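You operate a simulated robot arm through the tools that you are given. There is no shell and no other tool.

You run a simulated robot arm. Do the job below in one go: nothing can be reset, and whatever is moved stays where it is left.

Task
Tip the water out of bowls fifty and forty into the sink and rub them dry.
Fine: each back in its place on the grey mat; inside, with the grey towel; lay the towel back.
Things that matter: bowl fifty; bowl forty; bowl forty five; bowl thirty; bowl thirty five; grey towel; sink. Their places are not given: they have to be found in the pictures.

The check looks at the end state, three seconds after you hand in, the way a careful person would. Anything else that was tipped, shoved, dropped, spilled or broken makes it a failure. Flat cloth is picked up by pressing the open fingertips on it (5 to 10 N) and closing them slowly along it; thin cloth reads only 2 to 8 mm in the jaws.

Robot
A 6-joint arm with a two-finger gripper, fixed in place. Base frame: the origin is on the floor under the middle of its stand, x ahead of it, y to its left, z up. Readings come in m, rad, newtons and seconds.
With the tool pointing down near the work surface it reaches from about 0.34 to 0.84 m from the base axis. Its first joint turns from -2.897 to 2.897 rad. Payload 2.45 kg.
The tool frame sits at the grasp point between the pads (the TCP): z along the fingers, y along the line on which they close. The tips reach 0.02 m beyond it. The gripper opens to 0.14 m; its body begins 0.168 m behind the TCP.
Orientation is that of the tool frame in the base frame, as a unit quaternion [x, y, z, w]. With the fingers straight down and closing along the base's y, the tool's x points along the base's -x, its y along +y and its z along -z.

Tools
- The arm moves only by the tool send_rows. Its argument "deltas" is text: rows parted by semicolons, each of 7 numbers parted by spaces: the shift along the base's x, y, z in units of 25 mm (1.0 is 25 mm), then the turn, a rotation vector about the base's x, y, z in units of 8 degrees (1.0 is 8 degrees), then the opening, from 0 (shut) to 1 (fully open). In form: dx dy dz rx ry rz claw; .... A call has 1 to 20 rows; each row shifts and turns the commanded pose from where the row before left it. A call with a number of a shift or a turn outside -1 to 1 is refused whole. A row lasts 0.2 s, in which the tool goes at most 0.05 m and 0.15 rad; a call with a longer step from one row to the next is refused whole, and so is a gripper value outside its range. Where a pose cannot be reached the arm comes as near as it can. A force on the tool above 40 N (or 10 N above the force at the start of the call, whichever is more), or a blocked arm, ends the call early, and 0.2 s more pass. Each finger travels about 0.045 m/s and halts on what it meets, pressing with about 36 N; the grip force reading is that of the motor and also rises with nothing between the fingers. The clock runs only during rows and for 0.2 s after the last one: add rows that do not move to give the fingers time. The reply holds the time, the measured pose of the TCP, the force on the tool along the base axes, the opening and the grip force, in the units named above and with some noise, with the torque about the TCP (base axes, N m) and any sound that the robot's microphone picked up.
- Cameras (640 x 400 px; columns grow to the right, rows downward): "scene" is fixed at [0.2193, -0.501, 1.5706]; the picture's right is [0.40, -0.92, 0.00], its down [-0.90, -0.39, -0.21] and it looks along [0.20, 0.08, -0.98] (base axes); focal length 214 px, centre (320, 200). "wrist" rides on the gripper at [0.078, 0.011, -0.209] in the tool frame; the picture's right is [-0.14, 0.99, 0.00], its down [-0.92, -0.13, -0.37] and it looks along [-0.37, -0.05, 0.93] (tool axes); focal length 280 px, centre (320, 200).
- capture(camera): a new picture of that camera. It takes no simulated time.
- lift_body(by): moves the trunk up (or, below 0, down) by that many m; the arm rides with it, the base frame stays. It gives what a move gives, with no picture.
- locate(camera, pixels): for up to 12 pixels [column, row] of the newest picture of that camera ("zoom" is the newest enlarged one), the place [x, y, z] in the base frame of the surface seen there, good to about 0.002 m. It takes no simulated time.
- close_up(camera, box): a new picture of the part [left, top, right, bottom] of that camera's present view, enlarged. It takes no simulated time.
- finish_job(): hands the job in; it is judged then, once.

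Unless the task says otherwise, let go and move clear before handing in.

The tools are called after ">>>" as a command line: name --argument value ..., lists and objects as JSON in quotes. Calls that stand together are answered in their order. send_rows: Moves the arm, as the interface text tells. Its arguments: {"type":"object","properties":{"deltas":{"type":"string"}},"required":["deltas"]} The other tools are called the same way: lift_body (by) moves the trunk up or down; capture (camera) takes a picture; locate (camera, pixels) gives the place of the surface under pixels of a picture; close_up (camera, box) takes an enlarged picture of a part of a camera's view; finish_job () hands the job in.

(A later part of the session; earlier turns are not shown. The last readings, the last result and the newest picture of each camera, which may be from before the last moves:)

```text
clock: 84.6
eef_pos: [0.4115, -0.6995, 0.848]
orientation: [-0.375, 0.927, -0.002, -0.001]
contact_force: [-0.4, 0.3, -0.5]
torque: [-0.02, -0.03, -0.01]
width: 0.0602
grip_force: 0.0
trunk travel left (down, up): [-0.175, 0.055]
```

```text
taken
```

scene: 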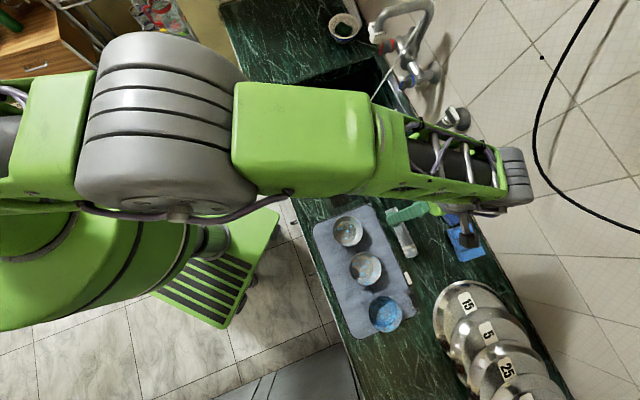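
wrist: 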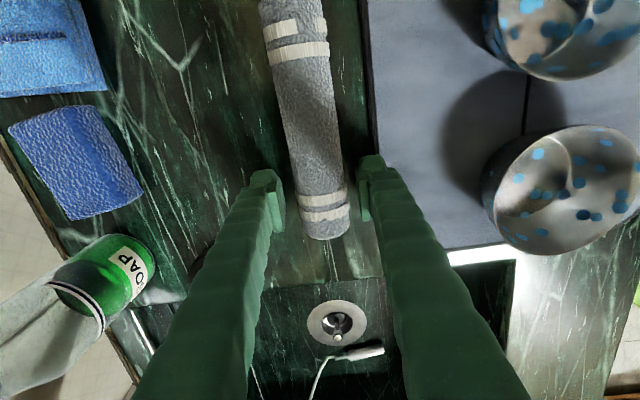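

The roll's end lies centred between the pads. Closing slowly.

>>> send_rows --deltas "0 0 0 0 0 0 0.38;0 0 0 0 0 0 0.34;0 0 0 0 0 0 0.3;0 0 0 0 0 0 0.26;0 0 0 0 0 0 0.22;0 0 0 0 0 0 0.18;0 0 0 0 0 0 0.14;0 0 0 0 0 0 0.1;0 0 0 0 0 0 0.06;0 0 0 0 0 0 0.03;0 0 0 0 0 0 0;0 0 0 0 0 0 0"

>>> capture --camera "wrist"

```text
clock: 87.2
eef_pos: [0.4116, -0.6988, 0.8463]
orientation: [-0.375, 0.927, -0.002, 0.0]
contact_force: [-0.4, 0.6, -0.1]
torque: [-0.01, -0.01, 0.07]
width: 0.037
grip_force: 35.8
trunk travel left (down, up): [-0.175, 0.055]
```

```text
taken
```

wrist: 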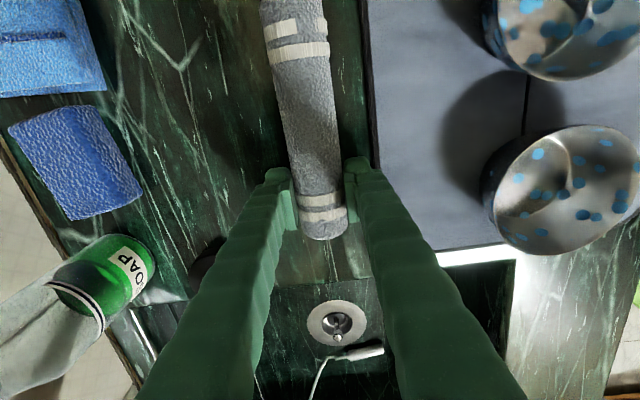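

Held at 37 mm, firm. I'll lift it and see whether it stays stiff.

>>> send_rows --deltas "0 0 0.3 0 0 0 0;0 0 0.5 0 0 0 0;0 0 0.7 0 0 0 0;0 0 0.8 0 0 0 0;0 0 0.8 0 0 0 0;0 0 0.8 0 0 0 0;0 0 0 0 0 0 0"

>>> capture --camera "wrist"

>>> locate --camera "wrist" --pixels '[[290, 20], [297, 60], [305, 100], [312, 150], [318, 190], [322, 215]]'

```text
clock: 88.8
eef_pos: [0.4118, -0.7002, 0.9441]
orientation: [-0.375, 0.927, -0.003, -0.002]
contact_force: [-1.2, 0.0, -0.3]
torque: [0.05, -0.04, 0.01]
width: 0.037
grip_force: 36.4
trunk travel left (down, up): [-0.175, 0.055]
```

```text
taken
```

wrist: 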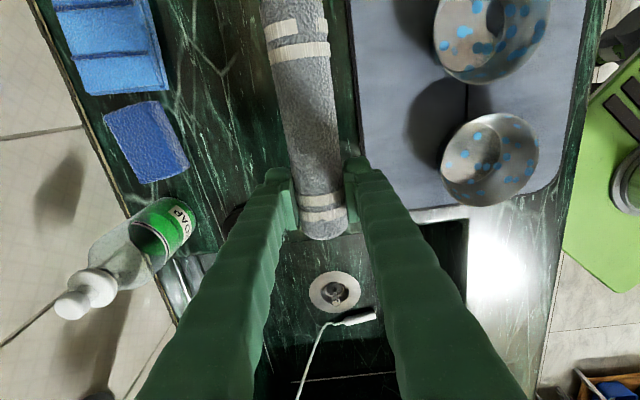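

```text
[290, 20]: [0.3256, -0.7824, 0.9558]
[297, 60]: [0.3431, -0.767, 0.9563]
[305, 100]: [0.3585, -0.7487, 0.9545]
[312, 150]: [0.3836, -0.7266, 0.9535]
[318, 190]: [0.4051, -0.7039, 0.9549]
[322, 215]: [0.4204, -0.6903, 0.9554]
```

The towel is a stiff roll. To point its end straight down into a bowl with clear space, I need to hold it near its other end; I'll set it down 6 cm nearer the sink and regrip.

>>> send_rows --deltas "0.43 0.418 0 0 0 0 0;0.43 0.418 0 0 0 0 0;0.43 0.418 0 0 0 0 0;0.43 0.418 0 0 0 0 0;0 0 -0.8 0 0 0 0;0 0 -0.8 0 0 0 0;0 0 -0.8 0 0 0 0;0 0 -0.7 0 0 0 0;0 0 -0.4 0 0 0 0;0 0 -0.2 0 0 0 0;0 0 0 0 0 0 0"

>>> capture --camera "wrist"

```text
clock: 91.2
eef_pos: [0.4569, -0.6584, 0.8526]
orientation: [-0.374, 0.927, -0.003, -0.001]
contact_force: [0.3, 0.1, -0.1]
torque: [0.01, -0.01, 0.03]
width: 0.037
grip_force: 35.5
trunk travel left (down, up): [-0.175, 0.055]
```

```text
taken
```

wrist: 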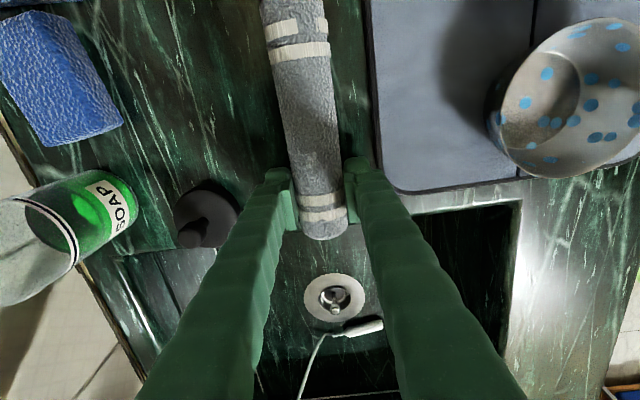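

Before releasing, I'll check whether the roll's end overhangs the sink edge.

>>> locate --camera "wrist" --pixels '[[345, 245], [330, 250], [300, 250], [355, 225], [420, 205], [230, 230], [290, 240], [322, 236]]'

>>> close_up --camera "wrist" --box '[240, 150, 420, 290]'

```text
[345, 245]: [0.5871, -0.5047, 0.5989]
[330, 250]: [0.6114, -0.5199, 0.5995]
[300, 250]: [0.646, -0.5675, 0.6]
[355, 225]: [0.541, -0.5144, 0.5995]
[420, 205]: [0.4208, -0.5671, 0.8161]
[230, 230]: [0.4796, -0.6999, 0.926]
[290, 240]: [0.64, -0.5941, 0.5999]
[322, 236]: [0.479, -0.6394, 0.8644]
```

```text
2.86 times, centred on (330, 220) of wrist
```

zoom: 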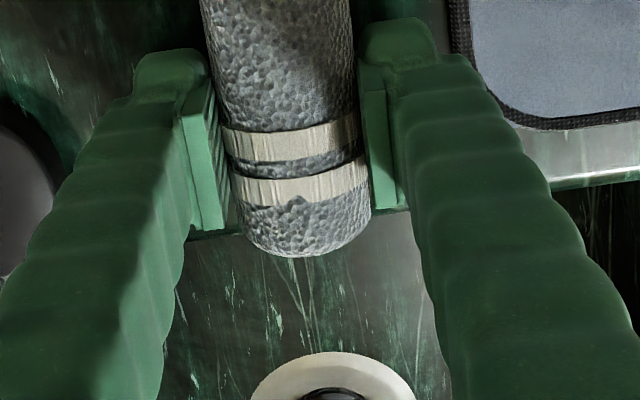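

The end would sit right at the sink edge, so I'll move it back 2.5 cm, then lower and release.

>>> send_rows --deltas "-0.36 -0.35 0 0 0 0 0;-0.36 -0.35 0 0 0 0 0;0 0 -0.08 0 0 0 0;0 0 -0.06 0 0 0 0;0 0 0 0 0 0 0"

```text
clock: 92.4
eef_pos: [0.4368, -0.6754, 0.8496]
orientation: [-0.375, 0.927, -0.002, -0.001]
contact_force: [0.1, 1.0, 0.0]
torque: [0.04, 0.0, 0.01]
width: 0.0371
grip_force: 36.2
trunk travel left (down, up): [-0.175, 0.055]
```

>>> send_rows --deltas "0 0 -0.06 0 0 0 0;0 0 -0.06 0 0 0 0;0 0 0 0 0 0 0"

```text
clock: 93.2
eef_pos: [0.4383, -0.6734, 0.8466]
orientation: [-0.374, 0.927, -0.002, -0.001]
contact_force: [-0.4, 0.8, 0.8]
torque: [-0.16, 0.18, -0.09]
width: 0.037
grip_force: 35.8
trunk travel left (down, up): [-0.175, 0.055]
```

Light contact at z≈0.8466. I'll open slowly and rise.

>>> send_rows --deltas "0 0 0 0 0 0 0.26;0 0 0 0 0 0 0.29;0 0 0 0 0 0 0.34;0 0 0 0 0 0 0.4;0 0 0 0 0 0 0.43;0 0 0.4 0 0 0 0.43;0 0 0.8 0 0 0 0.43;0 0 0.8 0 0 0 0.43;0 0 0.6 0 0 0 0.43;-0.5 -0.48 0 0 0 0 0.43;-0.5 -0.48 0 0 0 0 0.43;-0.5 -0.48 0 0 0 0 0.43;-0.5 -0.48 0 0 0 0 0.43;0 0 0 0 0 0 0.43"

>>> capture --camera "wrist"

>>> locate --camera "wrist" --pixels '[[297, 60], [305, 100], [312, 150], [318, 190], [322, 215], [325, 240]]'

```text
clock: 96.2
eef_pos: [0.3855, -0.7239, 0.9104]
orientation: [-0.375, 0.927, -0.002, -0.001]
contact_force: [0.1, 0.3, -0.6]
torque: [-0.03, 0.04, 0.03]
width: 0.0599
grip_force: 0.0
trunk travel left (down, up): [-0.175, 0.055]
```

```text
taken
```

wrist: 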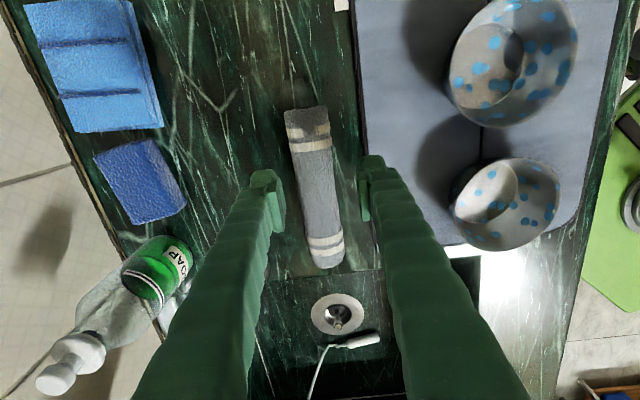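

```text
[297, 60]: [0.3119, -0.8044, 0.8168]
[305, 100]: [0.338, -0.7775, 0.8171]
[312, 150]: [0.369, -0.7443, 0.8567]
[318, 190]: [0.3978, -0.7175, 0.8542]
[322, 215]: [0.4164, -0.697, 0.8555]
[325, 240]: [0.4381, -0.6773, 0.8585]
```

The roll lies stable. I'll find its two ends exactly.

>>> locate --camera "wrist" --pixels '[[306, 112], [307, 118], [309, 130], [290, 125], [326, 122], [327, 258], [328, 266], [297, 190], [337, 190], [312, 110]]'

>>> close_up --camera "wrist" --box '[250, 90, 390, 290]'

```text
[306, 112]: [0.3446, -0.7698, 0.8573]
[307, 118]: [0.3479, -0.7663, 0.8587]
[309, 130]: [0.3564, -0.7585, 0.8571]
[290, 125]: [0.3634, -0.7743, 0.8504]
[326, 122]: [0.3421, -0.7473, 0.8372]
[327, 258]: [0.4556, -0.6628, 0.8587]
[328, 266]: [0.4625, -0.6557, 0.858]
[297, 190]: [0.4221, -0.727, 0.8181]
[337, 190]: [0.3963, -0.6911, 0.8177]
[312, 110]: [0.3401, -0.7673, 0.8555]
```

```text
2.00 times, centred on (320, 190) of wrist
```

zoom: 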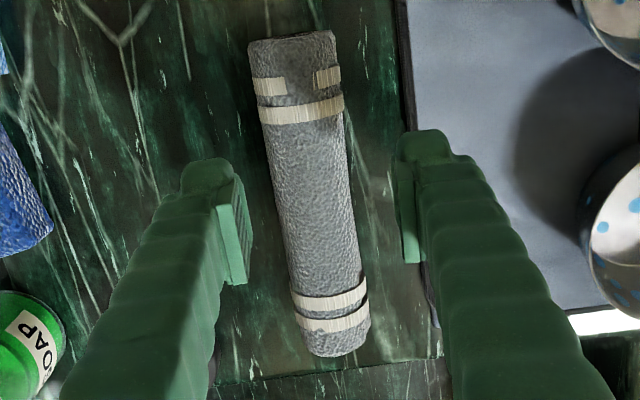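

End A is at (0.343,-0.770) and end B at (0.464,-0.655). I'll grip about 3.5 cm from end A.

>>> send_rows --deltas "-0.345 -0.45 0 0 0 0 0.43;-0.345 -0.45 0 0 0 0 0.43;0 0 0 0 0 0 0.43"

>>> capture --camera "wrist"

```text
clock: 97.0
eef_pos: [0.3647, -0.7366, 0.9125]
orientation: [-0.374, 0.927, -0.002, -0.001]
contact_force: [-0.3, -0.4, 0.0]
torque: [0.0, -0.02, 0.05]
width: 0.0604
grip_force: 0.1
out of reach, approached as far as the arm can: row 2
trunk travel left (down, up): [-0.175, 0.055]
```

```text
taken
```

wrist: 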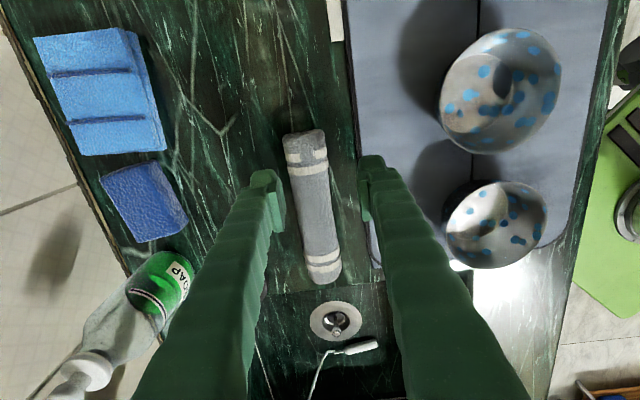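

The reach limit was met with the tool vertical. Leaning the tool ~6° outward gives the extra centimetre; I'll do that and re-centre over the roll.

>>> send_rows --deltas "0 0 0 -0.27 -0.26 0 0.43;0 0 0 -0.27 -0.26 0 0.43;0.12 -0.155 0 0 0 0 0.43;0.12 -0.155 0 0 0 0 0.43;0 0 0 0 0 0 0.43"

>>> capture --camera "wrist"

```text
clock: 98.2
eef_pos: [0.3777, -0.7643, 0.9097]
orientation: [-0.374, 0.926, -0.051, 0.019]
contact_force: [0.2, 0.2, -0.1]
torque: [-0.03, 0.0, -0.03]
width: 0.0603
grip_force: 0.1
out of reach, approached as far as the arm can: row 1, 2, 4
trunk travel left (down, up): [-0.175, 0.055]
```

```text
taken
```

wrist: 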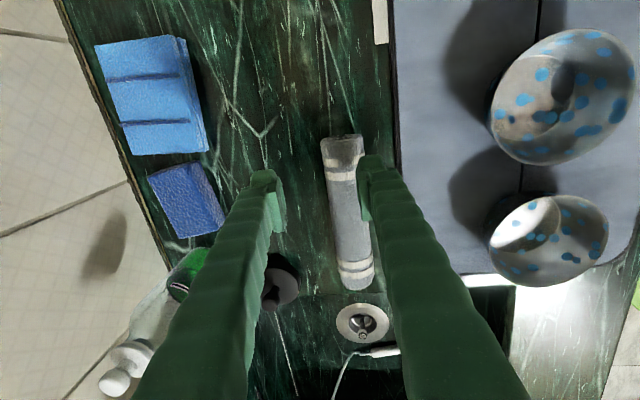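

It overshot outward (roll now near the right pad). I'll come back in ~2 cm.

>>> send_rows --deltas "-0.25 0.26 0 0 0 0 0.43;-0.28 0.29 0 0 0 0 0.43;0 0 0 0 0 0 0.43;0 0 0 0 0 0 0.43"

>>> capture --camera "wrist"

```text
clock: 99.2
eef_pos: [0.3653, -0.7505, 0.9092]
orientation: [-0.373, 0.926, -0.051, 0.02]
contact_force: [0.0, 0.8, 0.9]
torque: [-0.03, 0.0, 0.0]
width: 0.0601
grip_force: 0.0
trunk travel left (down, up): [-0.175, 0.055]
```

```text
taken
```

wrist: 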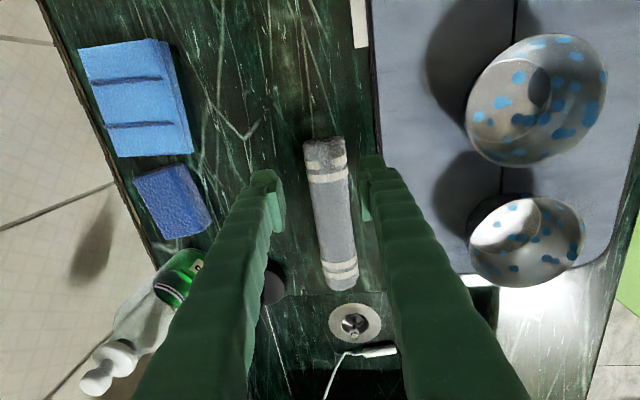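

Centred now (v≈0.793, u≈-0.26). Descending to grip height.

>>> send_rows --deltas "0 0 -0.6 0 0 0 0.43;0 0 -0.7 0 0 0 0.43;0 0 -0.6 0 0 0 0.43;0 0 -0.4 0 0 0 0.43;0 0 -0.1 0 0 0 0.43;0 0 0 0 0 0 0.43"

>>> capture --camera "wrist"

```text
clock: 100.6
eef_pos: [0.3663, -0.7511, 0.849]
orientation: [-0.374, 0.926, -0.05, 0.018]
contact_force: [0.3, 0.8, -0.6]
torque: [-0.01, -0.01, 0.01]
width: 0.0601
grip_force: 0.0
trunk travel left (down, up): [-0.175, 0.055]
```

```text
taken
```

wrist: 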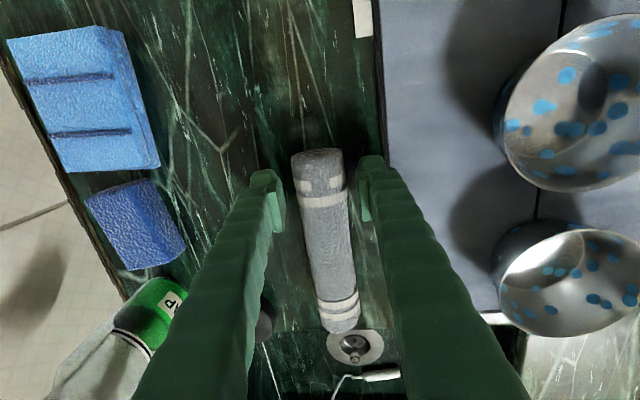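

The roll's far end is between the pads. Closing slowly, then lifting.

>>> send_rows --deltas "0 0 0 0 0 0 0.38;0 0 0 0 0 0 0.34;0 0 0 0 0 0 0.3;0 0 0 0 0 0 0.26;0 0 0 0 0 0 0.22;0 0 0 0 0 0 0.18;0 0 0 0 0 0 0.12;0 0 0 0 0 0 0.06;0 0 0 0 0 0 0;0 0 0 0 0 0 0;0 0 0.3 0 0 0 0;0 0 0.6 0 0 0 0;0 0 0.8 0 0 0 0;0 0 0.8 0 0 0 0;0 0 0.8 0 0 0 0;0 0 0 0 0 0 0"

>>> capture --camera "wrist"

>>> capture --camera "scene"

```text
clock: 104.0
eef_pos: [0.3662, -0.7513, 0.9302]
orientation: [-0.374, 0.926, -0.05, 0.018]
contact_force: [1.1, -0.2, -1.1]
torque: [-0.02, 0.04, -0.03]
width: 0.0377
grip_force: 35.5
trunk travel left (down, up): [-0.175, 0.055]
```

```text
taken
```

wrist: 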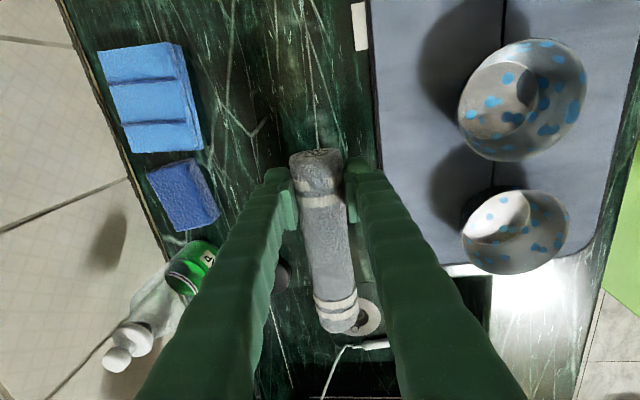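

```text
taken
```

scene: 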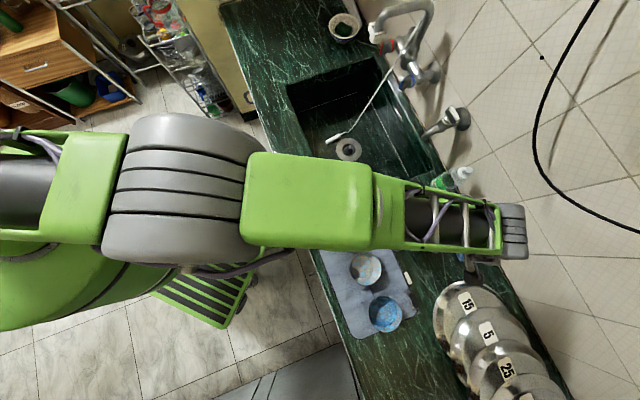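

The roll is firmly held near end A with its long part toward the sink. I'll raise it and bring the hand above bowl 40, straightening the lean.

>>> send_rows --deltas "0 0 0.9 0 0 0 0;0 0 0.9 0 0 0 0;0 0 0.9 0 0 0 0;-0.27 0.76 0.5 0.054 0.052 0 0;-0.27 0.76 0.5 0.054 0.052 0 0;-0.27 0.76 0.5 0.054 0.052 0 0;-0.27 0.76 0.5 0.054 0.052 0 0;-0.27 0.76 0.5 0.054 0.052 0 0;-0.27 0.76 0.5 0.054 0.052 0 0;-0.27 0.76 0.5 0.054 0.052 0 0;-0.27 0.76 0.5 0.054 0.052 0 0;-0.27 0.76 0.5 0.054 0.052 0 0;-0.27 0.76 0.5 0.054 0.052 0 0;0 0 0 0 0 0 0"

>>> capture --camera "wrist"

```text
clock: 107.0
eef_pos: [0.2999, -0.5617, 1.1247]
orientation: [-0.375, 0.927, -0.002, -0.001]
contact_force: [0.1, 0.6, -1.2]
torque: [-0.01, 0.05, -0.01]
width: 0.0374
grip_force: 36.2
trunk travel left (down, up): [-0.175, 0.055]
```

```text
taken
```

wrist: 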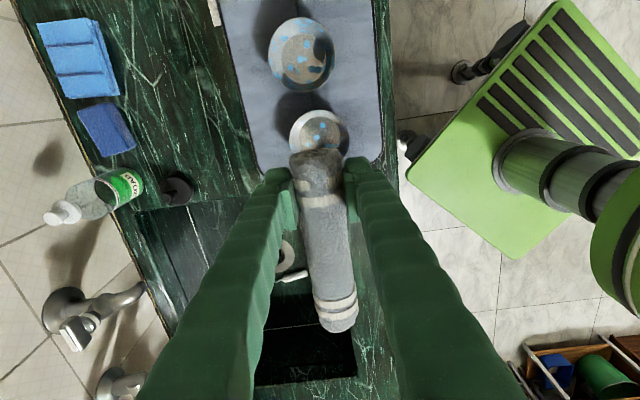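

All upright above the mat. Now I'll tilt the tool toward −u so the long part of the roll swings down, first ~38°.

>>> send_rows --deltas "0 0 0 -0.557 0.574 0 0;0 0 0 -0.557 0.574 0 0;0 0 0 -0.557 0.574 0 0;0 0 0 -0.557 0.574 0 0;0 0 0 -0.557 0.574 0 0;0 0 0 -0.557 0.574 0 0;0 0 0 0 0 0 0"

>>> capture --camera "scene"

```text
clock: 108.6
eef_pos: [0.2994, -0.5598, 1.1241]
orientation: [-0.354, 0.875, -0.127, -0.306]
contact_force: [0.2, -0.2, -0.7]
torque: [-0.01, 0.02, 0.04]
width: 0.0372
grip_force: 36.8
trunk travel left (down, up): [-0.175, 0.055]
```

```text
taken
```

scene: 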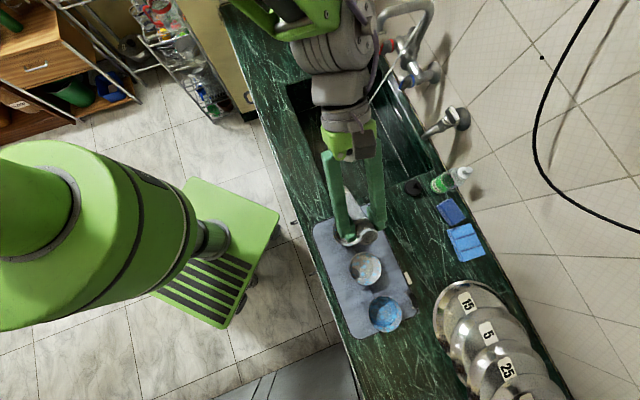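

No flags and the scene view is clear. Continue tilting another ~44°.

>>> send_rows --deltas "0 0 0 -0.557 0.574 0 0;0 0 0 -0.557 0.574 0 0;0 0 0 -0.557 0.574 0 0;0 0 0 -0.557 0.574 0 0;0 0 0 -0.557 0.574 0 0;0 0 0 -0.557 0.574 0 0;0 0 0 -0.49 0.505 0 0;0 0 0 0 0 0 0"

>>> capture --camera "scene"

>>> capture --camera "wrist"

```text
clock: 110.4
eef_pos: [0.2978, -0.5597, 1.1241]
orientation: [-0.282, 0.696, -0.25, -0.611]
contact_force: [0.9, 0.0, -1.3]
torque: [0.01, 0.0, -0.01]
width: 0.0369
grip_force: 35.5
trunk travel left (down, up): [-0.175, 0.055]
```

```text
taken
```

scene: 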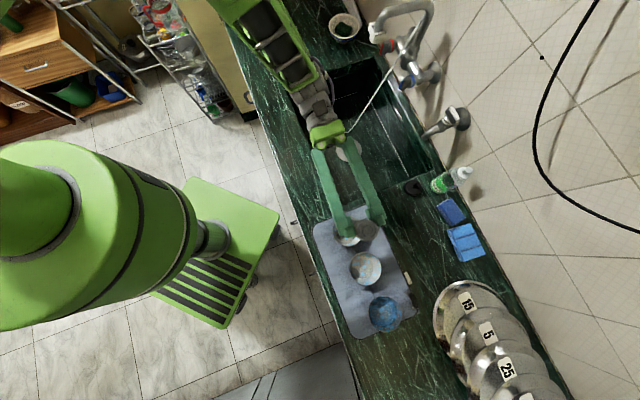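

```text
taken
```

wrist: 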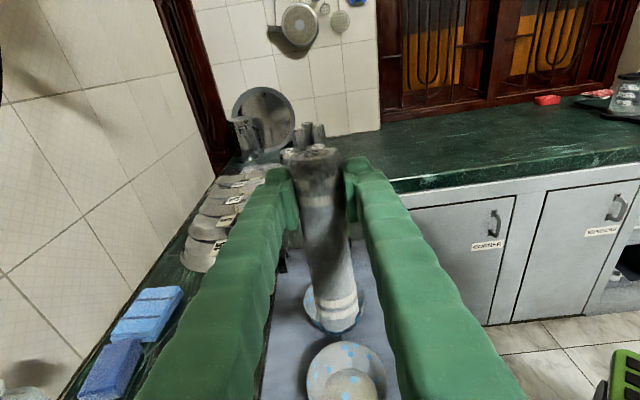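

The roll now hangs almost vertically (83°). I'll finish to 90° and measure bowl 40 in the wrist view.

>>> send_rows --deltas "0 0 0 -0.32 0.33 0 0;0 0 0 -0.32 0.33 0 0;0 0 0 0 0 0 0"

>>> capture --camera "wrist"

>>> close_up --camera "scene" --box '[310, 190, 410, 300]'

```text
clock: 111.2
eef_pos: [0.2985, -0.56, 1.125]
orientation: [-0.266, 0.655, -0.268, -0.655]
contact_force: [-0.1, 0.0, -0.7]
torque: [-0.03, 0.0, 0.03]
width: 0.0371
grip_force: 36.2
trunk travel left (down, up): [-0.175, 0.055]
```

```text
taken
```

wrist: 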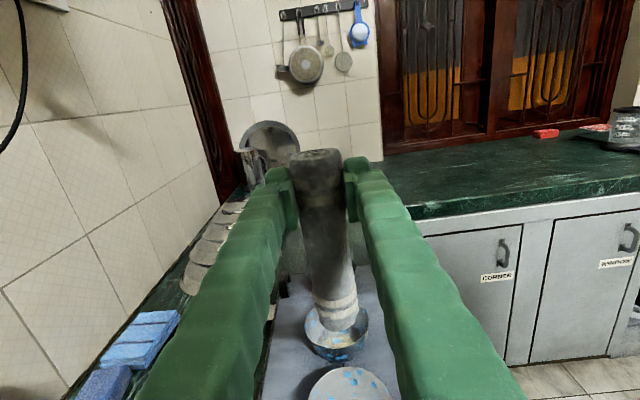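

```text
3.64 times, centred on (360, 245) of scene
```

zoom: 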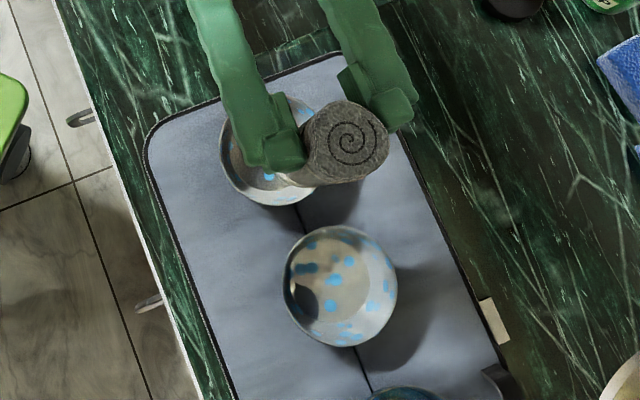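

The roll stands vertical, its spiral end visible from above. I'll measure visible rim points of bowl 40 and bowl 50.

>>> locate --camera "zoom" --pixels '[[222, 145], [235, 185], [270, 205], [300, 199], [300, 98], [262, 173], [286, 285], [395, 285], [340, 228], [345, 345], [335, 290], [345, 140]]'

>>> locate --camera "wrist" --pixels '[[308, 392], [345, 368], [388, 392], [320, 376], [375, 376], [307, 330], [368, 325], [338, 356], [334, 322]]'

```text
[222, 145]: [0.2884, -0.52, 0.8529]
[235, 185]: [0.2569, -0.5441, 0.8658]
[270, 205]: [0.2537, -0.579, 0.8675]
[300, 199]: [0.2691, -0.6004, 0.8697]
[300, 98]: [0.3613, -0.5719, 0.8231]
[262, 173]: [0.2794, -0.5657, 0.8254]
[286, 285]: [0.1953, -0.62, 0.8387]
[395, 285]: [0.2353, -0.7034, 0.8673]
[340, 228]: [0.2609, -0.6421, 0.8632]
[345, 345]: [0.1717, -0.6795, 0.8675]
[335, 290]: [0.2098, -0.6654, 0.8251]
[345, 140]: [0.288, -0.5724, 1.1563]
```

```text
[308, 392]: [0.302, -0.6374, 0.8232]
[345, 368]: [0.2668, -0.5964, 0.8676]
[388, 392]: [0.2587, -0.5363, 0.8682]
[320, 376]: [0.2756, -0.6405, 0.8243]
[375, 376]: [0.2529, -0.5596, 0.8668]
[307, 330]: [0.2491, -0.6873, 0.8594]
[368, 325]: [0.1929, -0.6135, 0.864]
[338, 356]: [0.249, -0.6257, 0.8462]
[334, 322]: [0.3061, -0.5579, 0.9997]
```

Bowl 40's centre ≈(0.3015,-0.565); the roll's axis sits ~1.3 cm from the TCP toward −u. I'll centre it over bowl 40 and lower until the roll's end is at rim level.

>>> send_rows --deltas "0.21 0.12 -0.4 0 0 0 0;0.21 0.12 -0.8 0 0 0 0;0 0 -0.8 0 0 0 0;0 0 -0.8 0 0 0 0;0 0 -0.8 0 0 0 0;0 0 -0.6 0 0 0 0;0 0 -0.4 0 0 0 0;0 0 0 0 0 0 0"

>>> capture --camera "wrist"

>>> close_up --camera "scene" --box '[310, 190, 410, 300]'

```text
clock: 113.0
eef_pos: [0.3091, -0.554, 1.0084]
orientation: [-0.267, 0.655, -0.269, -0.654]
contact_force: [0.4, 0.5, -1.2]
torque: [-0.04, -0.03, -0.04]
width: 0.0371
grip_force: 35.8
trunk travel left (down, up): [-0.175, 0.055]
```

```text
taken
```

wrist: 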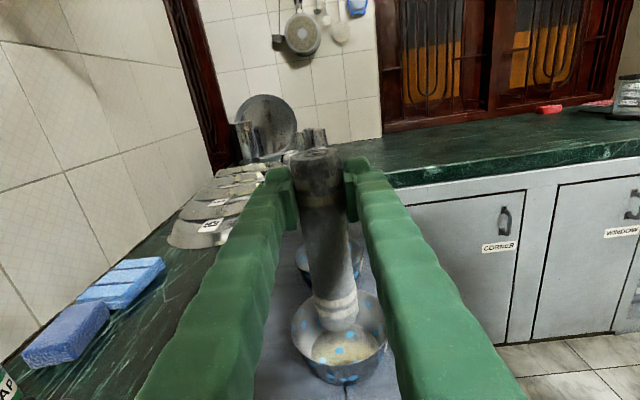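

```text
3.64 times, centred on (360, 245) of scene
```

zoom: 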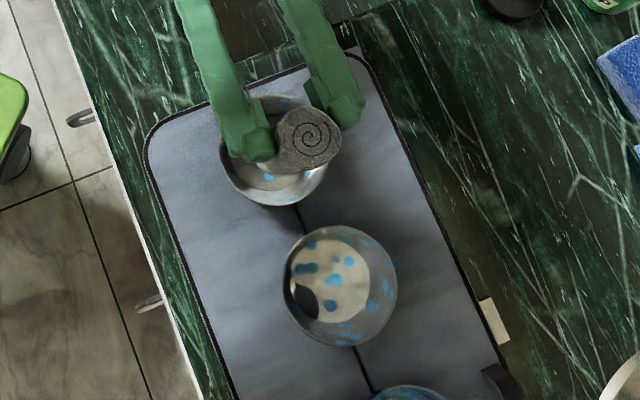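

The roll's tip sits centred over bowl 40's mouth (wrist (337,325)). I'll verify tip location numerically.

>>> locate --camera "wrist" --pixels '[[336, 310], [337, 326], [322, 310], [352, 308], [293, 335], [385, 335], [340, 350], [338, 292]]'

>>> locate --camera "zoom" --pixels '[[310, 108], [312, 168], [280, 142], [340, 136], [310, 138], [222, 150], [235, 185], [270, 205], [310, 195]]'

```text
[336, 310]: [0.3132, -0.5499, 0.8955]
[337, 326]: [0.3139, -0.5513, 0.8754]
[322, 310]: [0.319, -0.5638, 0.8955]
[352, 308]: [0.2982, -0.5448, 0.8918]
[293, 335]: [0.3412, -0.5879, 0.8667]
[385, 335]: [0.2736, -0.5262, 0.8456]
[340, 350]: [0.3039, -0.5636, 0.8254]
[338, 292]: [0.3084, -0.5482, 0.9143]
```

```text
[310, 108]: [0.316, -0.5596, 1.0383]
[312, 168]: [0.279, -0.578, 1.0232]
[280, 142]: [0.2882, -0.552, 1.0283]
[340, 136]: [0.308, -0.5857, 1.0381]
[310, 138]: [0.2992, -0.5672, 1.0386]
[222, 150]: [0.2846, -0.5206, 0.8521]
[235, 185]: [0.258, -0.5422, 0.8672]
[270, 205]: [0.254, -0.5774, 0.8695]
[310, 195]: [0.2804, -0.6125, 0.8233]
```

The roll axis (0.299,-0.565) matches the bowl's centre within 3 mm. I'll lower it into bowl 40 until light contact.

>>> send_rows --deltas "0.08 0 -0.5 0 0 0 0;0 0 -0.5 0 0 0 0;0 0 -0.4 0 0 0 0;0 0 -0.2 0 0 0 0;0 0 -0.1 0 0 0 0;0 0 0 0 0 0 0"

```text
clock: 114.4
eef_pos: [0.3107, -0.5539, 0.9658]
orientation: [-0.265, 0.656, -0.267, -0.655]
contact_force: [0.0, 0.6, 0.1]
torque: [0.01, 0.0, 0.0]
width: 0.0367
grip_force: 35.8
trunk travel left (down, up): [-0.175, 0.055]
```

>>> send_rows --deltas "0 0 -0.06 0 0 0 0;0 0 -0.06 0 0 0 0;0 0 0 0 0 0 0"

```text
clock: 115.2
eef_pos: [0.3105, -0.5538, 0.9659]
orientation: [0.264, -0.654, 0.27, 0.655]
contact_force: [2.6, 1.1, 25.2]
torque: [-0.11, 0.24, 0.0]
width: 0.0366
grip_force: 36.5
trunk travel left (down, up): [-0.175, 0.055]
```

Contact is stiff (25 N). I'll ease up ~2 mm to press with a few newtons.

>>> send_rows --deltas "0 0 0.08 0 0 0 0;0 0 0 0 0 0 0"

>>> capture --camera "wrist"

>>> close_up --camera "scene" --box '[310, 190, 410, 300]'

```text
clock: 115.8
eef_pos: [0.3101, -0.5539, 0.9658]
orientation: [-0.265, 0.655, -0.269, -0.654]
contact_force: [2.1, -2.6, 17.9]
torque: [-0.51, 0.09, 0.05]
width: 0.0363
grip_force: 36.4
trunk travel left (down, up): [-0.175, 0.055]
```

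```text
taken
```

wrist: 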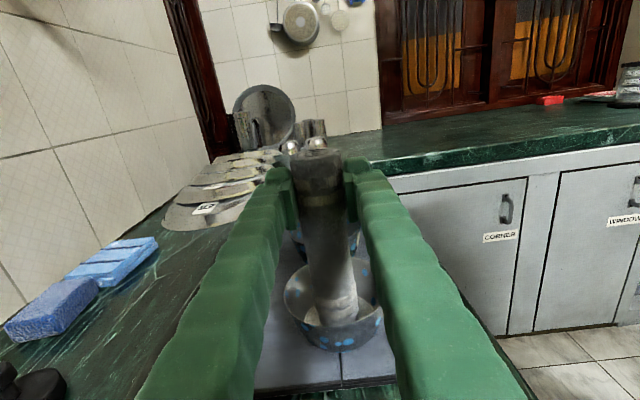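

```text
3.64 times, centred on (360, 245) of scene
```

zoom: 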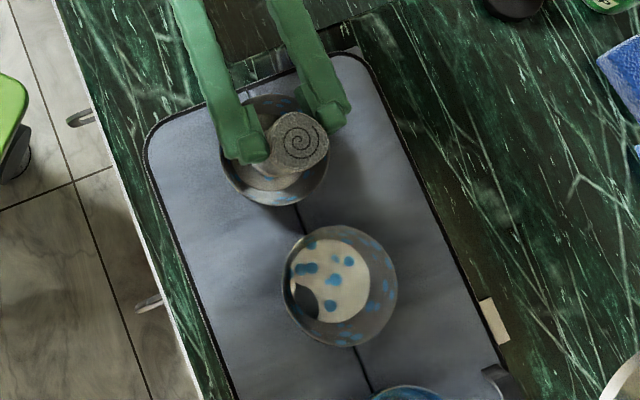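

Still 18 N; easing another 1.2 mm, then I'll start small rubbing circles and watch whether the bowl stays.

>>> send_rows --deltas "0 0 0.05 0 0 0 0;0 0 0 0 0 0 0"

```text
clock: 116.4
eef_pos: [0.3109, -0.5534, 0.9661]
orientation: [-0.267, 0.655, -0.268, -0.654]
contact_force: [1.6, -1.3, 11.2]
torque: [-0.2, 0.04, 0.03]
width: 0.0367
grip_force: 36.0
trunk travel left (down, up): [-0.175, 0.055]
```

About 11 N now; I'll ease a hair and do a first rubbing circle of 10 mm radius.

>>> send_rows --deltas "0 0 0.02 0 0 0 0;0.2 0 0 0 0 0 0;0.2 0 0 0 0 0 0;-0.0536 0.2 0 0 0 0 0;-0.1464 0.1464 0 0 0 0 0;-0.2 0.0536 0 0 0 0 0;-0.2 -0.0536 0 0 0 0 0;-0.1464 -0.1464 0 0 0 0 0;-0.0536 -0.2 0 0 0 0 0;0.0536 -0.2 0 0 0 0 0;0.1464 -0.1464 0 0 0 0 0;0.2 -0.0536 0 0 0 0 0;0.2 0.0536 0 0 0 0 0;0.1464 0.1464 0 0 0 0 0;0.0536 0.2 0 0 0 0 0"

>>> capture --camera "wrist"

>>> close_up --camera "scene" --box '[310, 190, 410, 300]'

```text
clock: 119.6
eef_pos: [0.3222, -0.5533, 0.9667]
orientation: [-0.266, 0.655, -0.269, -0.654]
contact_force: [-0.6, 0.0, -1.1]
torque: [-0.01, 0.03, 0.02]
width: 0.036
grip_force: 36.3
trunk travel left (down, up): [-0.175, 0.055]
```

```text
taken
```

wrist: 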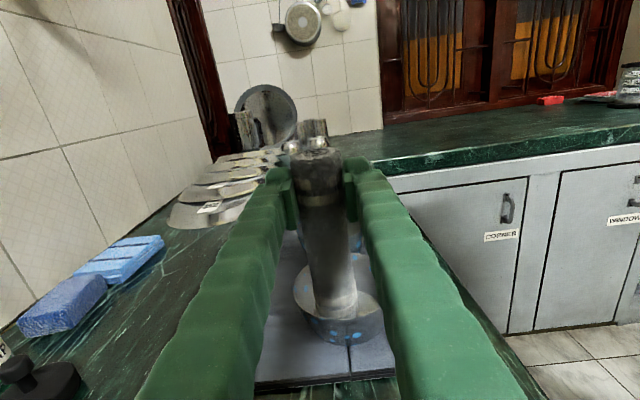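

```text
3.64 times, centred on (360, 245) of scene
```

zoom: 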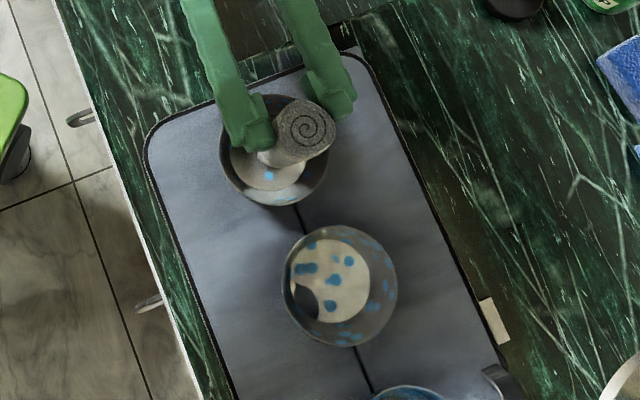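

The bowl stayed put, but contact went to ~0 N. I'll lower a touch for renewed pressure.

>>> send_rows --deltas "0 0 -0.06 0 0 0 0;0 0 0 0 0 0 0"

```text
clock: 120.2
eef_pos: [0.3217, -0.5554, 0.967]
orientation: [-0.266, 0.655, -0.267, -0.655]
contact_force: [-0.2, 0.2, -0.2]
torque: [0.02, 0.01, -0.01]
width: 0.0359
grip_force: 36.5
trunk travel left (down, up): [-0.175, 0.055]
```

>>> send_rows --deltas "0 0 -0.06 0 0 0 0;0 0 0 0 0 0 0"

```text
clock: 120.8
eef_pos: [0.3215, -0.5545, 0.9659]
orientation: [0.265, -0.654, 0.269, 0.655]
contact_force: [0.0, -0.1, 13.9]
torque: [-0.15, 0.27, -0.01]
width: 0.0358
grip_force: 36.1
trunk travel left (down, up): [-0.175, 0.055]
```

Good contact (14 N). Now a wider circle of ~14 mm radius, which sweeps the floor to its edge.

>>> send_rows --deltas "0.16 0 0.02 0 0 0 0;-0.075 0.28 0 0 0 0 0;-0.205 0.205 0 0 0 0 0;-0.28 0.075 0 0 0 0 0;-0.28 -0.075 0 0 0 0 0;-0.205 -0.205 0 0 0 0 0;-0.075 -0.28 0 0 0 0 0"

>>> close_up --camera "scene" --box '[310, 190, 410, 300]'

```text
clock: 122.4
eef_pos: [0.2947, -0.5517, 0.9649]
orientation: [0.266, -0.655, 0.267, 0.655]
contact_force: [0.6, 5.4, 14.0]
torque: [0.48, 0.22, -0.09]
width: 0.0349
grip_force: 36.5
trunk travel left (down, up): [-0.175, 0.055]
```

```text
3.64 times, centred on (360, 245) of scene
```

zoom: 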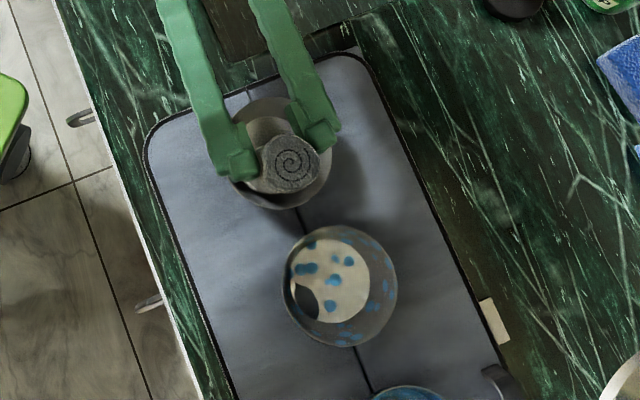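

Bowl 40 shifted only a few millimetres. I'll continue the second half of the circle.

>>> send_rows --deltas "0.075 -0.28 0 0 0 0 0;0.205 -0.205 0 0 0 0 0;0.28 -0.075 0 0 0 0 0;0.28 0.075 0 0 0 0 0;0.205 0.205 0 0 0 0 0;0.075 0.28 0 0 0 0 0"

>>> capture --camera "wrist"

>>> close_up --camera "scene" --box '[310, 190, 410, 300]'

```text
clock: 123.8
eef_pos: [0.3253, -0.5535, 0.9636]
orientation: [-0.266, 0.656, -0.269, -0.653]
contact_force: [1.2, 0.8, 4.6]
torque: [-0.08, -0.04, 0.01]
width: 0.0345
grip_force: 36.1
trunk travel left (down, up): [-0.175, 0.055]
```

```text
taken
```

wrist: 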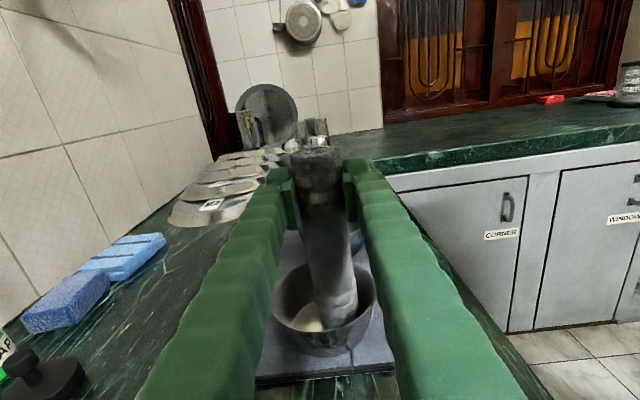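

```text
3.64 times, centred on (360, 245) of scene
```

zoom: 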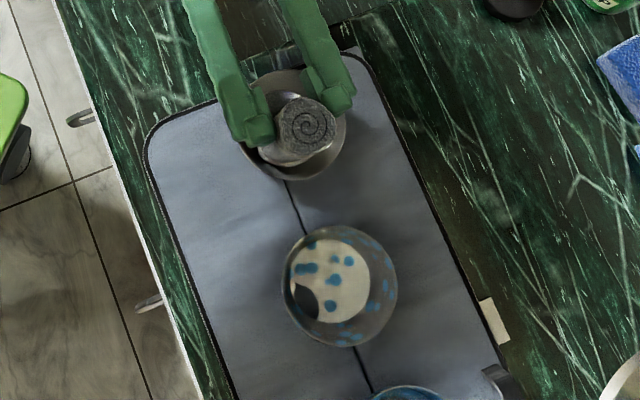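

Bowl 40 has drifted ~2.5 cm, but notably its blue spots seem gone. I'll look closely at both bowls.

>>> close_up --camera "wrist" --box '[255, 220, 395, 370]'

>>> close_up --camera "scene" --box '[330, 195, 400, 255]'

```text
2.67 times, centred on (325, 295) of wrist
```

zoom: 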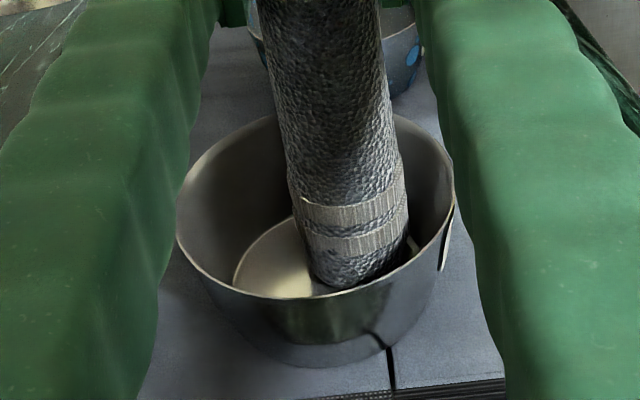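

```text
6.67 times, centred on (365, 225) of scene
```

zoom: 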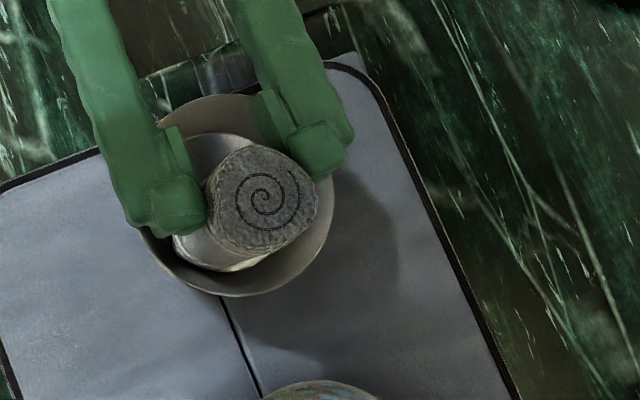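

Bowl 40 is now free of the blue wet spots – rubbed dry – while bowl 50 still shows them. I'll lift the roll's end slightly and measure how far bowl 40 has drifted.

>>> send_rows --deltas "0 0 0.15 0 0 0 0;0 0 0 0 0 0 0"

>>> close_up --camera "scene" --box '[330, 195, 400, 255]'

>>> locate --camera "zoom" --pixels '[[245, 294], [290, 280], [328, 225], [190, 280], [215, 100], [165, 255], [240, 105], [310, 255], [200, 260], [263, 195]]'

```text
clock: 124.4
eef_pos: [0.324, -0.5534, 0.9692]
orientation: [-0.266, 0.655, -0.267, -0.654]
contact_force: [-0.3, 0.0, -0.5]
torque: [0.03, -0.02, 0.01]
width: 0.0346
grip_force: 35.9
trunk travel left (down, up): [-0.175, 0.055]
```

```text
6.67 times, centred on (365, 225) of scene
```

zoom: 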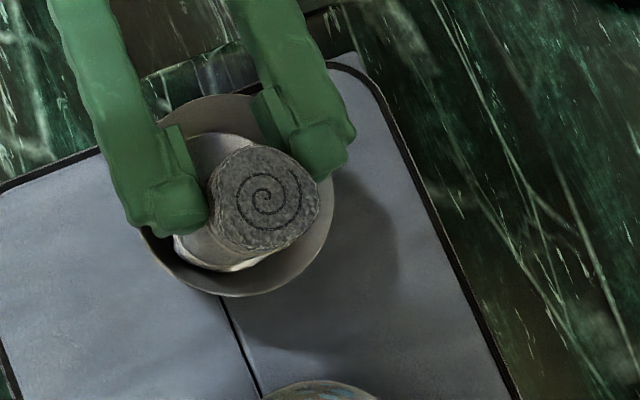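

```text
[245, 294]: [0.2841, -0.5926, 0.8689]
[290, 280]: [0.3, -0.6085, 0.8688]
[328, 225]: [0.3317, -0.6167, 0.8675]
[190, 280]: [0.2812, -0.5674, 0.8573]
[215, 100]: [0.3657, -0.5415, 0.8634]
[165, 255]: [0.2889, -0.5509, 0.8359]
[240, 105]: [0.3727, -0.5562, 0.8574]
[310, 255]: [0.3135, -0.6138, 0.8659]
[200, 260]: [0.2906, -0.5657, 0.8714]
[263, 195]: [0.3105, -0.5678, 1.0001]
```

Bowl 40 has its centre at ≈(0.328,-0.569), i.e. 28 mm off. The roll is already near its −x inner wall, so I'll push the bowl gently back with it.

>>> send_rows --deltas "-0.2 0.03 0 0 0 0 0;-0.2 0.03 0 0 0 0 0;-0.2 0.03 0 0 0 0 0;-0.2 0.03 0 0 0 0 0;-0.2 0.03 0 0 0 0 0;-0.2 0.03 0 0 0 0 0;0 0 0 0 0 0 0"

>>> close_up --camera "scene" --box '[330, 195, 400, 255]'

>>> locate --camera "zoom" --pixels '[[205, 345], [250, 340], [160, 320], [290, 300], [300, 270], [130, 270], [230, 343], [275, 325], [185, 340], [145, 300]]'

```text
clock: 126.0
eef_pos: [0.2939, -0.5502, 0.9685]
orientation: [-0.265, 0.656, -0.267, -0.655]
contact_force: [0.0, 1.3, -0.1]
torque: [0.01, -0.03, 0.02]
width: 0.0344
grip_force: 35.8
trunk travel left (down, up): [-0.175, 0.055]
```

```text
6.67 times, centred on (365, 225) of scene
```

zoom: 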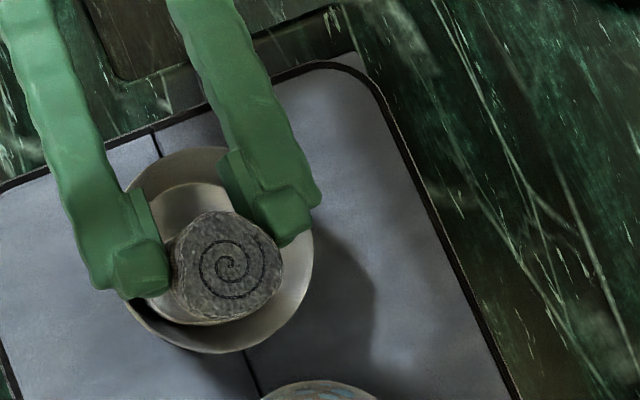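

```text
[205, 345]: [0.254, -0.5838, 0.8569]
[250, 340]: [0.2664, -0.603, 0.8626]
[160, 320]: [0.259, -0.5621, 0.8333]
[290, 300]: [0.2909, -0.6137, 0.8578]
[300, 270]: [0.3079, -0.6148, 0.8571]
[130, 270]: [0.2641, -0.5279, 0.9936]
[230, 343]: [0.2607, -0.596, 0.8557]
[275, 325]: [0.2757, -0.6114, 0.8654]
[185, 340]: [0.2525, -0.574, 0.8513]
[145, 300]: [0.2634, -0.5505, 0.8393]
```

Bowl 40's centre is now ≈(0.300,-0.570), about 7 mm low in y. I'll nudge it +y from inside.

>>> send_rows --deltas "0.32 0 0 0 0 0 0;0.32 0 0 0 0 0 0;0 0.22 0 0 0 0 0;0 0.22 0 0 0 0 0;0 0.22 0 0 0 0 0;0 0 0 0 0 0 0;0 -0.2 0 0 0 0 0;0 -0.2 0.3 0 0 0 0;0 0 0.8 0 0 0 0;0 0 0.8 0 0 0 0;0 0 0.6 0 0 0 0;0 0 0 0 0 0 0"

>>> close_up --camera "scene" --box '[325, 205, 385, 255]'

>>> capture --camera "wrist"

```text
clock: 128.6
eef_pos: [0.3089, -0.5435, 1.0316]
orientation: [-0.267, 0.655, -0.267, -0.655]
contact_force: [1.1, 0.0, -0.9]
torque: [0.02, -0.03, 0.02]
width: 0.0345
grip_force: 36.0
trunk travel left (down, up): [-0.175, 0.055]
```

```text
8.00 times, centred on (355, 230) of scene
```

zoom: 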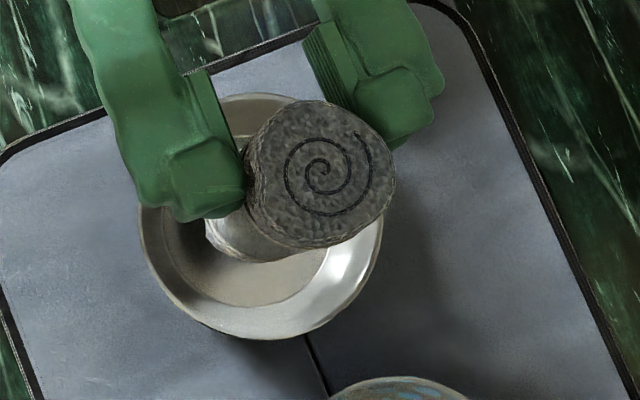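

```text
taken
```

wrist: 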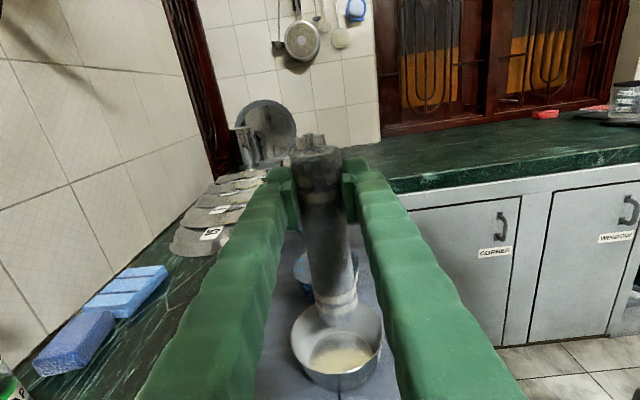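

Bowl 40 is back within ~2 mm of its original outline, and dry. Now I'll carry the roll over to bowl 50.

>>> send_rows --deltas "0 0 0.8 0 0 0 0;-0.42 -0.52 0 0 0 0 0;-0.42 -0.52 0 0 0 0 0;-0.42 -0.52 0 0 0 0 0;-0.42 -0.52 0 0 0 0 0;-0.42 -0.52 0 0 0 0 0;-0.42 -0.52 0 0 0 0 0;-0.42 -0.52 0 0 0 0 0;-0.42 -0.52 0 0 0 0 0;0 0 0 0 0 0 0"

>>> capture --camera "wrist"

>>> close_up --camera "scene" --box '[330, 235, 400, 300]'

```text
clock: 130.8
eef_pos: [0.2262, -0.6492, 1.0524]
orientation: [-0.266, 0.655, -0.268, -0.654]
contact_force: [-0.2, -0.3, -1.0]
torque: [0.0, -0.03, 0.0]
width: 0.034
grip_force: 35.8
trunk travel left (down, up): [-0.175, 0.055]
```

```text
taken
```

wrist: 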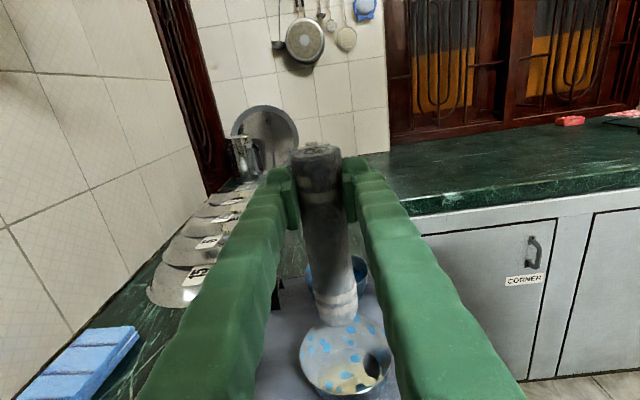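

```text
6.15 times, centred on (365, 268) of scene
```

zoom: 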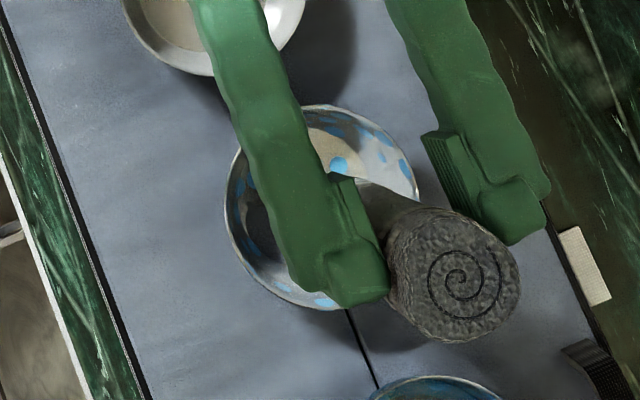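

Now I'll verify the roll tip's position relative to bowl 50.

>>> locate --camera "wrist" --pixels '[[336, 300], [337, 316], [318, 300], [355, 300], [302, 355], [388, 355], [345, 395], [345, 345]]'

>>> locate --camera "zoom" --pixels '[[455, 280], [228, 200], [320, 106], [330, 308], [412, 185], [250, 260], [280, 295], [390, 140]]'

```text
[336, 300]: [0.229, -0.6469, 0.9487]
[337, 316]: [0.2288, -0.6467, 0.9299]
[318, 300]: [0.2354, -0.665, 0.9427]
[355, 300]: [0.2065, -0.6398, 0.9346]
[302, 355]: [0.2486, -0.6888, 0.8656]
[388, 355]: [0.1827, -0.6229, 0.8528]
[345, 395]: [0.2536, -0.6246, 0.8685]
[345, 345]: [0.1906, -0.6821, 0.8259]
```

```text
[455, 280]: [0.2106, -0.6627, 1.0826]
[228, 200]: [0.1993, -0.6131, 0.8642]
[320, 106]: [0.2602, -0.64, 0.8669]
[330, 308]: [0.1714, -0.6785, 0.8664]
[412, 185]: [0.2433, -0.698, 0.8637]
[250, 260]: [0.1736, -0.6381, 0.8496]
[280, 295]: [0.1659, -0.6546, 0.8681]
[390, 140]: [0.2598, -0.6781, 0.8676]
```

The roll axis (0.213,-0.661) is centred over bowl 50. Lowering into it, with small final steps.

>>> send_rows --deltas "0.03 0.06 -0.6 0 0 0 0;0 0 -0.8 0 0 0 0;0 0 -0.8 0 0 0 0;0 0 -0.6 0 0 0 0;0 0 -0.3 0 0 0 0;0 0 -0.15 0 0 0 0;0 0 0 0 0 0 0"

```text
clock: 132.4
eef_pos: [0.2277, -0.6462, 0.9698]
orientation: [-0.266, 0.655, -0.266, -0.655]
contact_force: [-0.3, -0.6, -0.1]
torque: [0.02, -0.02, -0.02]
width: 0.0339
grip_force: 35.8
trunk travel left (down, up): [-0.175, 0.055]
```

>>> send_rows --deltas "0 0 -0.08 0 0 0 0;0 0 -0.06 0 0 0 0;0 0 0 0 0 0 0"

```text
clock: 133.2
eef_pos: [0.2267, -0.6467, 0.9665]
orientation: [-0.266, 0.655, -0.268, -0.654]
contact_force: [0.4, 0.6, -0.1]
torque: [0.0, -0.01, -0.02]
width: 0.0338
grip_force: 35.9
trunk travel left (down, up): [-0.175, 0.055]
```

>>> send_rows --deltas "0 0 -0.06 0 0 0 0;0 0 0 0 0 0 0"

```text
clock: 133.8
eef_pos: [0.2273, -0.6455, 0.9651]
orientation: [-0.267, 0.655, -0.269, -0.654]
contact_force: [-0.7, -0.1, -1.3]
torque: [-0.01, 0.01, -0.02]
width: 0.0339
grip_force: 36.2
trunk travel left (down, up): [-0.175, 0.055]
```

>>> send_rows --deltas "0 0 -0.05 0 0 0 0;0 0 0 0 0 0 0"

```text
clock: 134.4
eef_pos: [0.2272, -0.6462, 0.9653]
orientation: [-0.267, 0.654, -0.27, -0.654]
contact_force: [1.4, 0.8, 4.7]
torque: [-0.07, 0.0, 0.02]
width: 0.0338
grip_force: 35.4
trunk travel left (down, up): [-0.175, 0.055]
```

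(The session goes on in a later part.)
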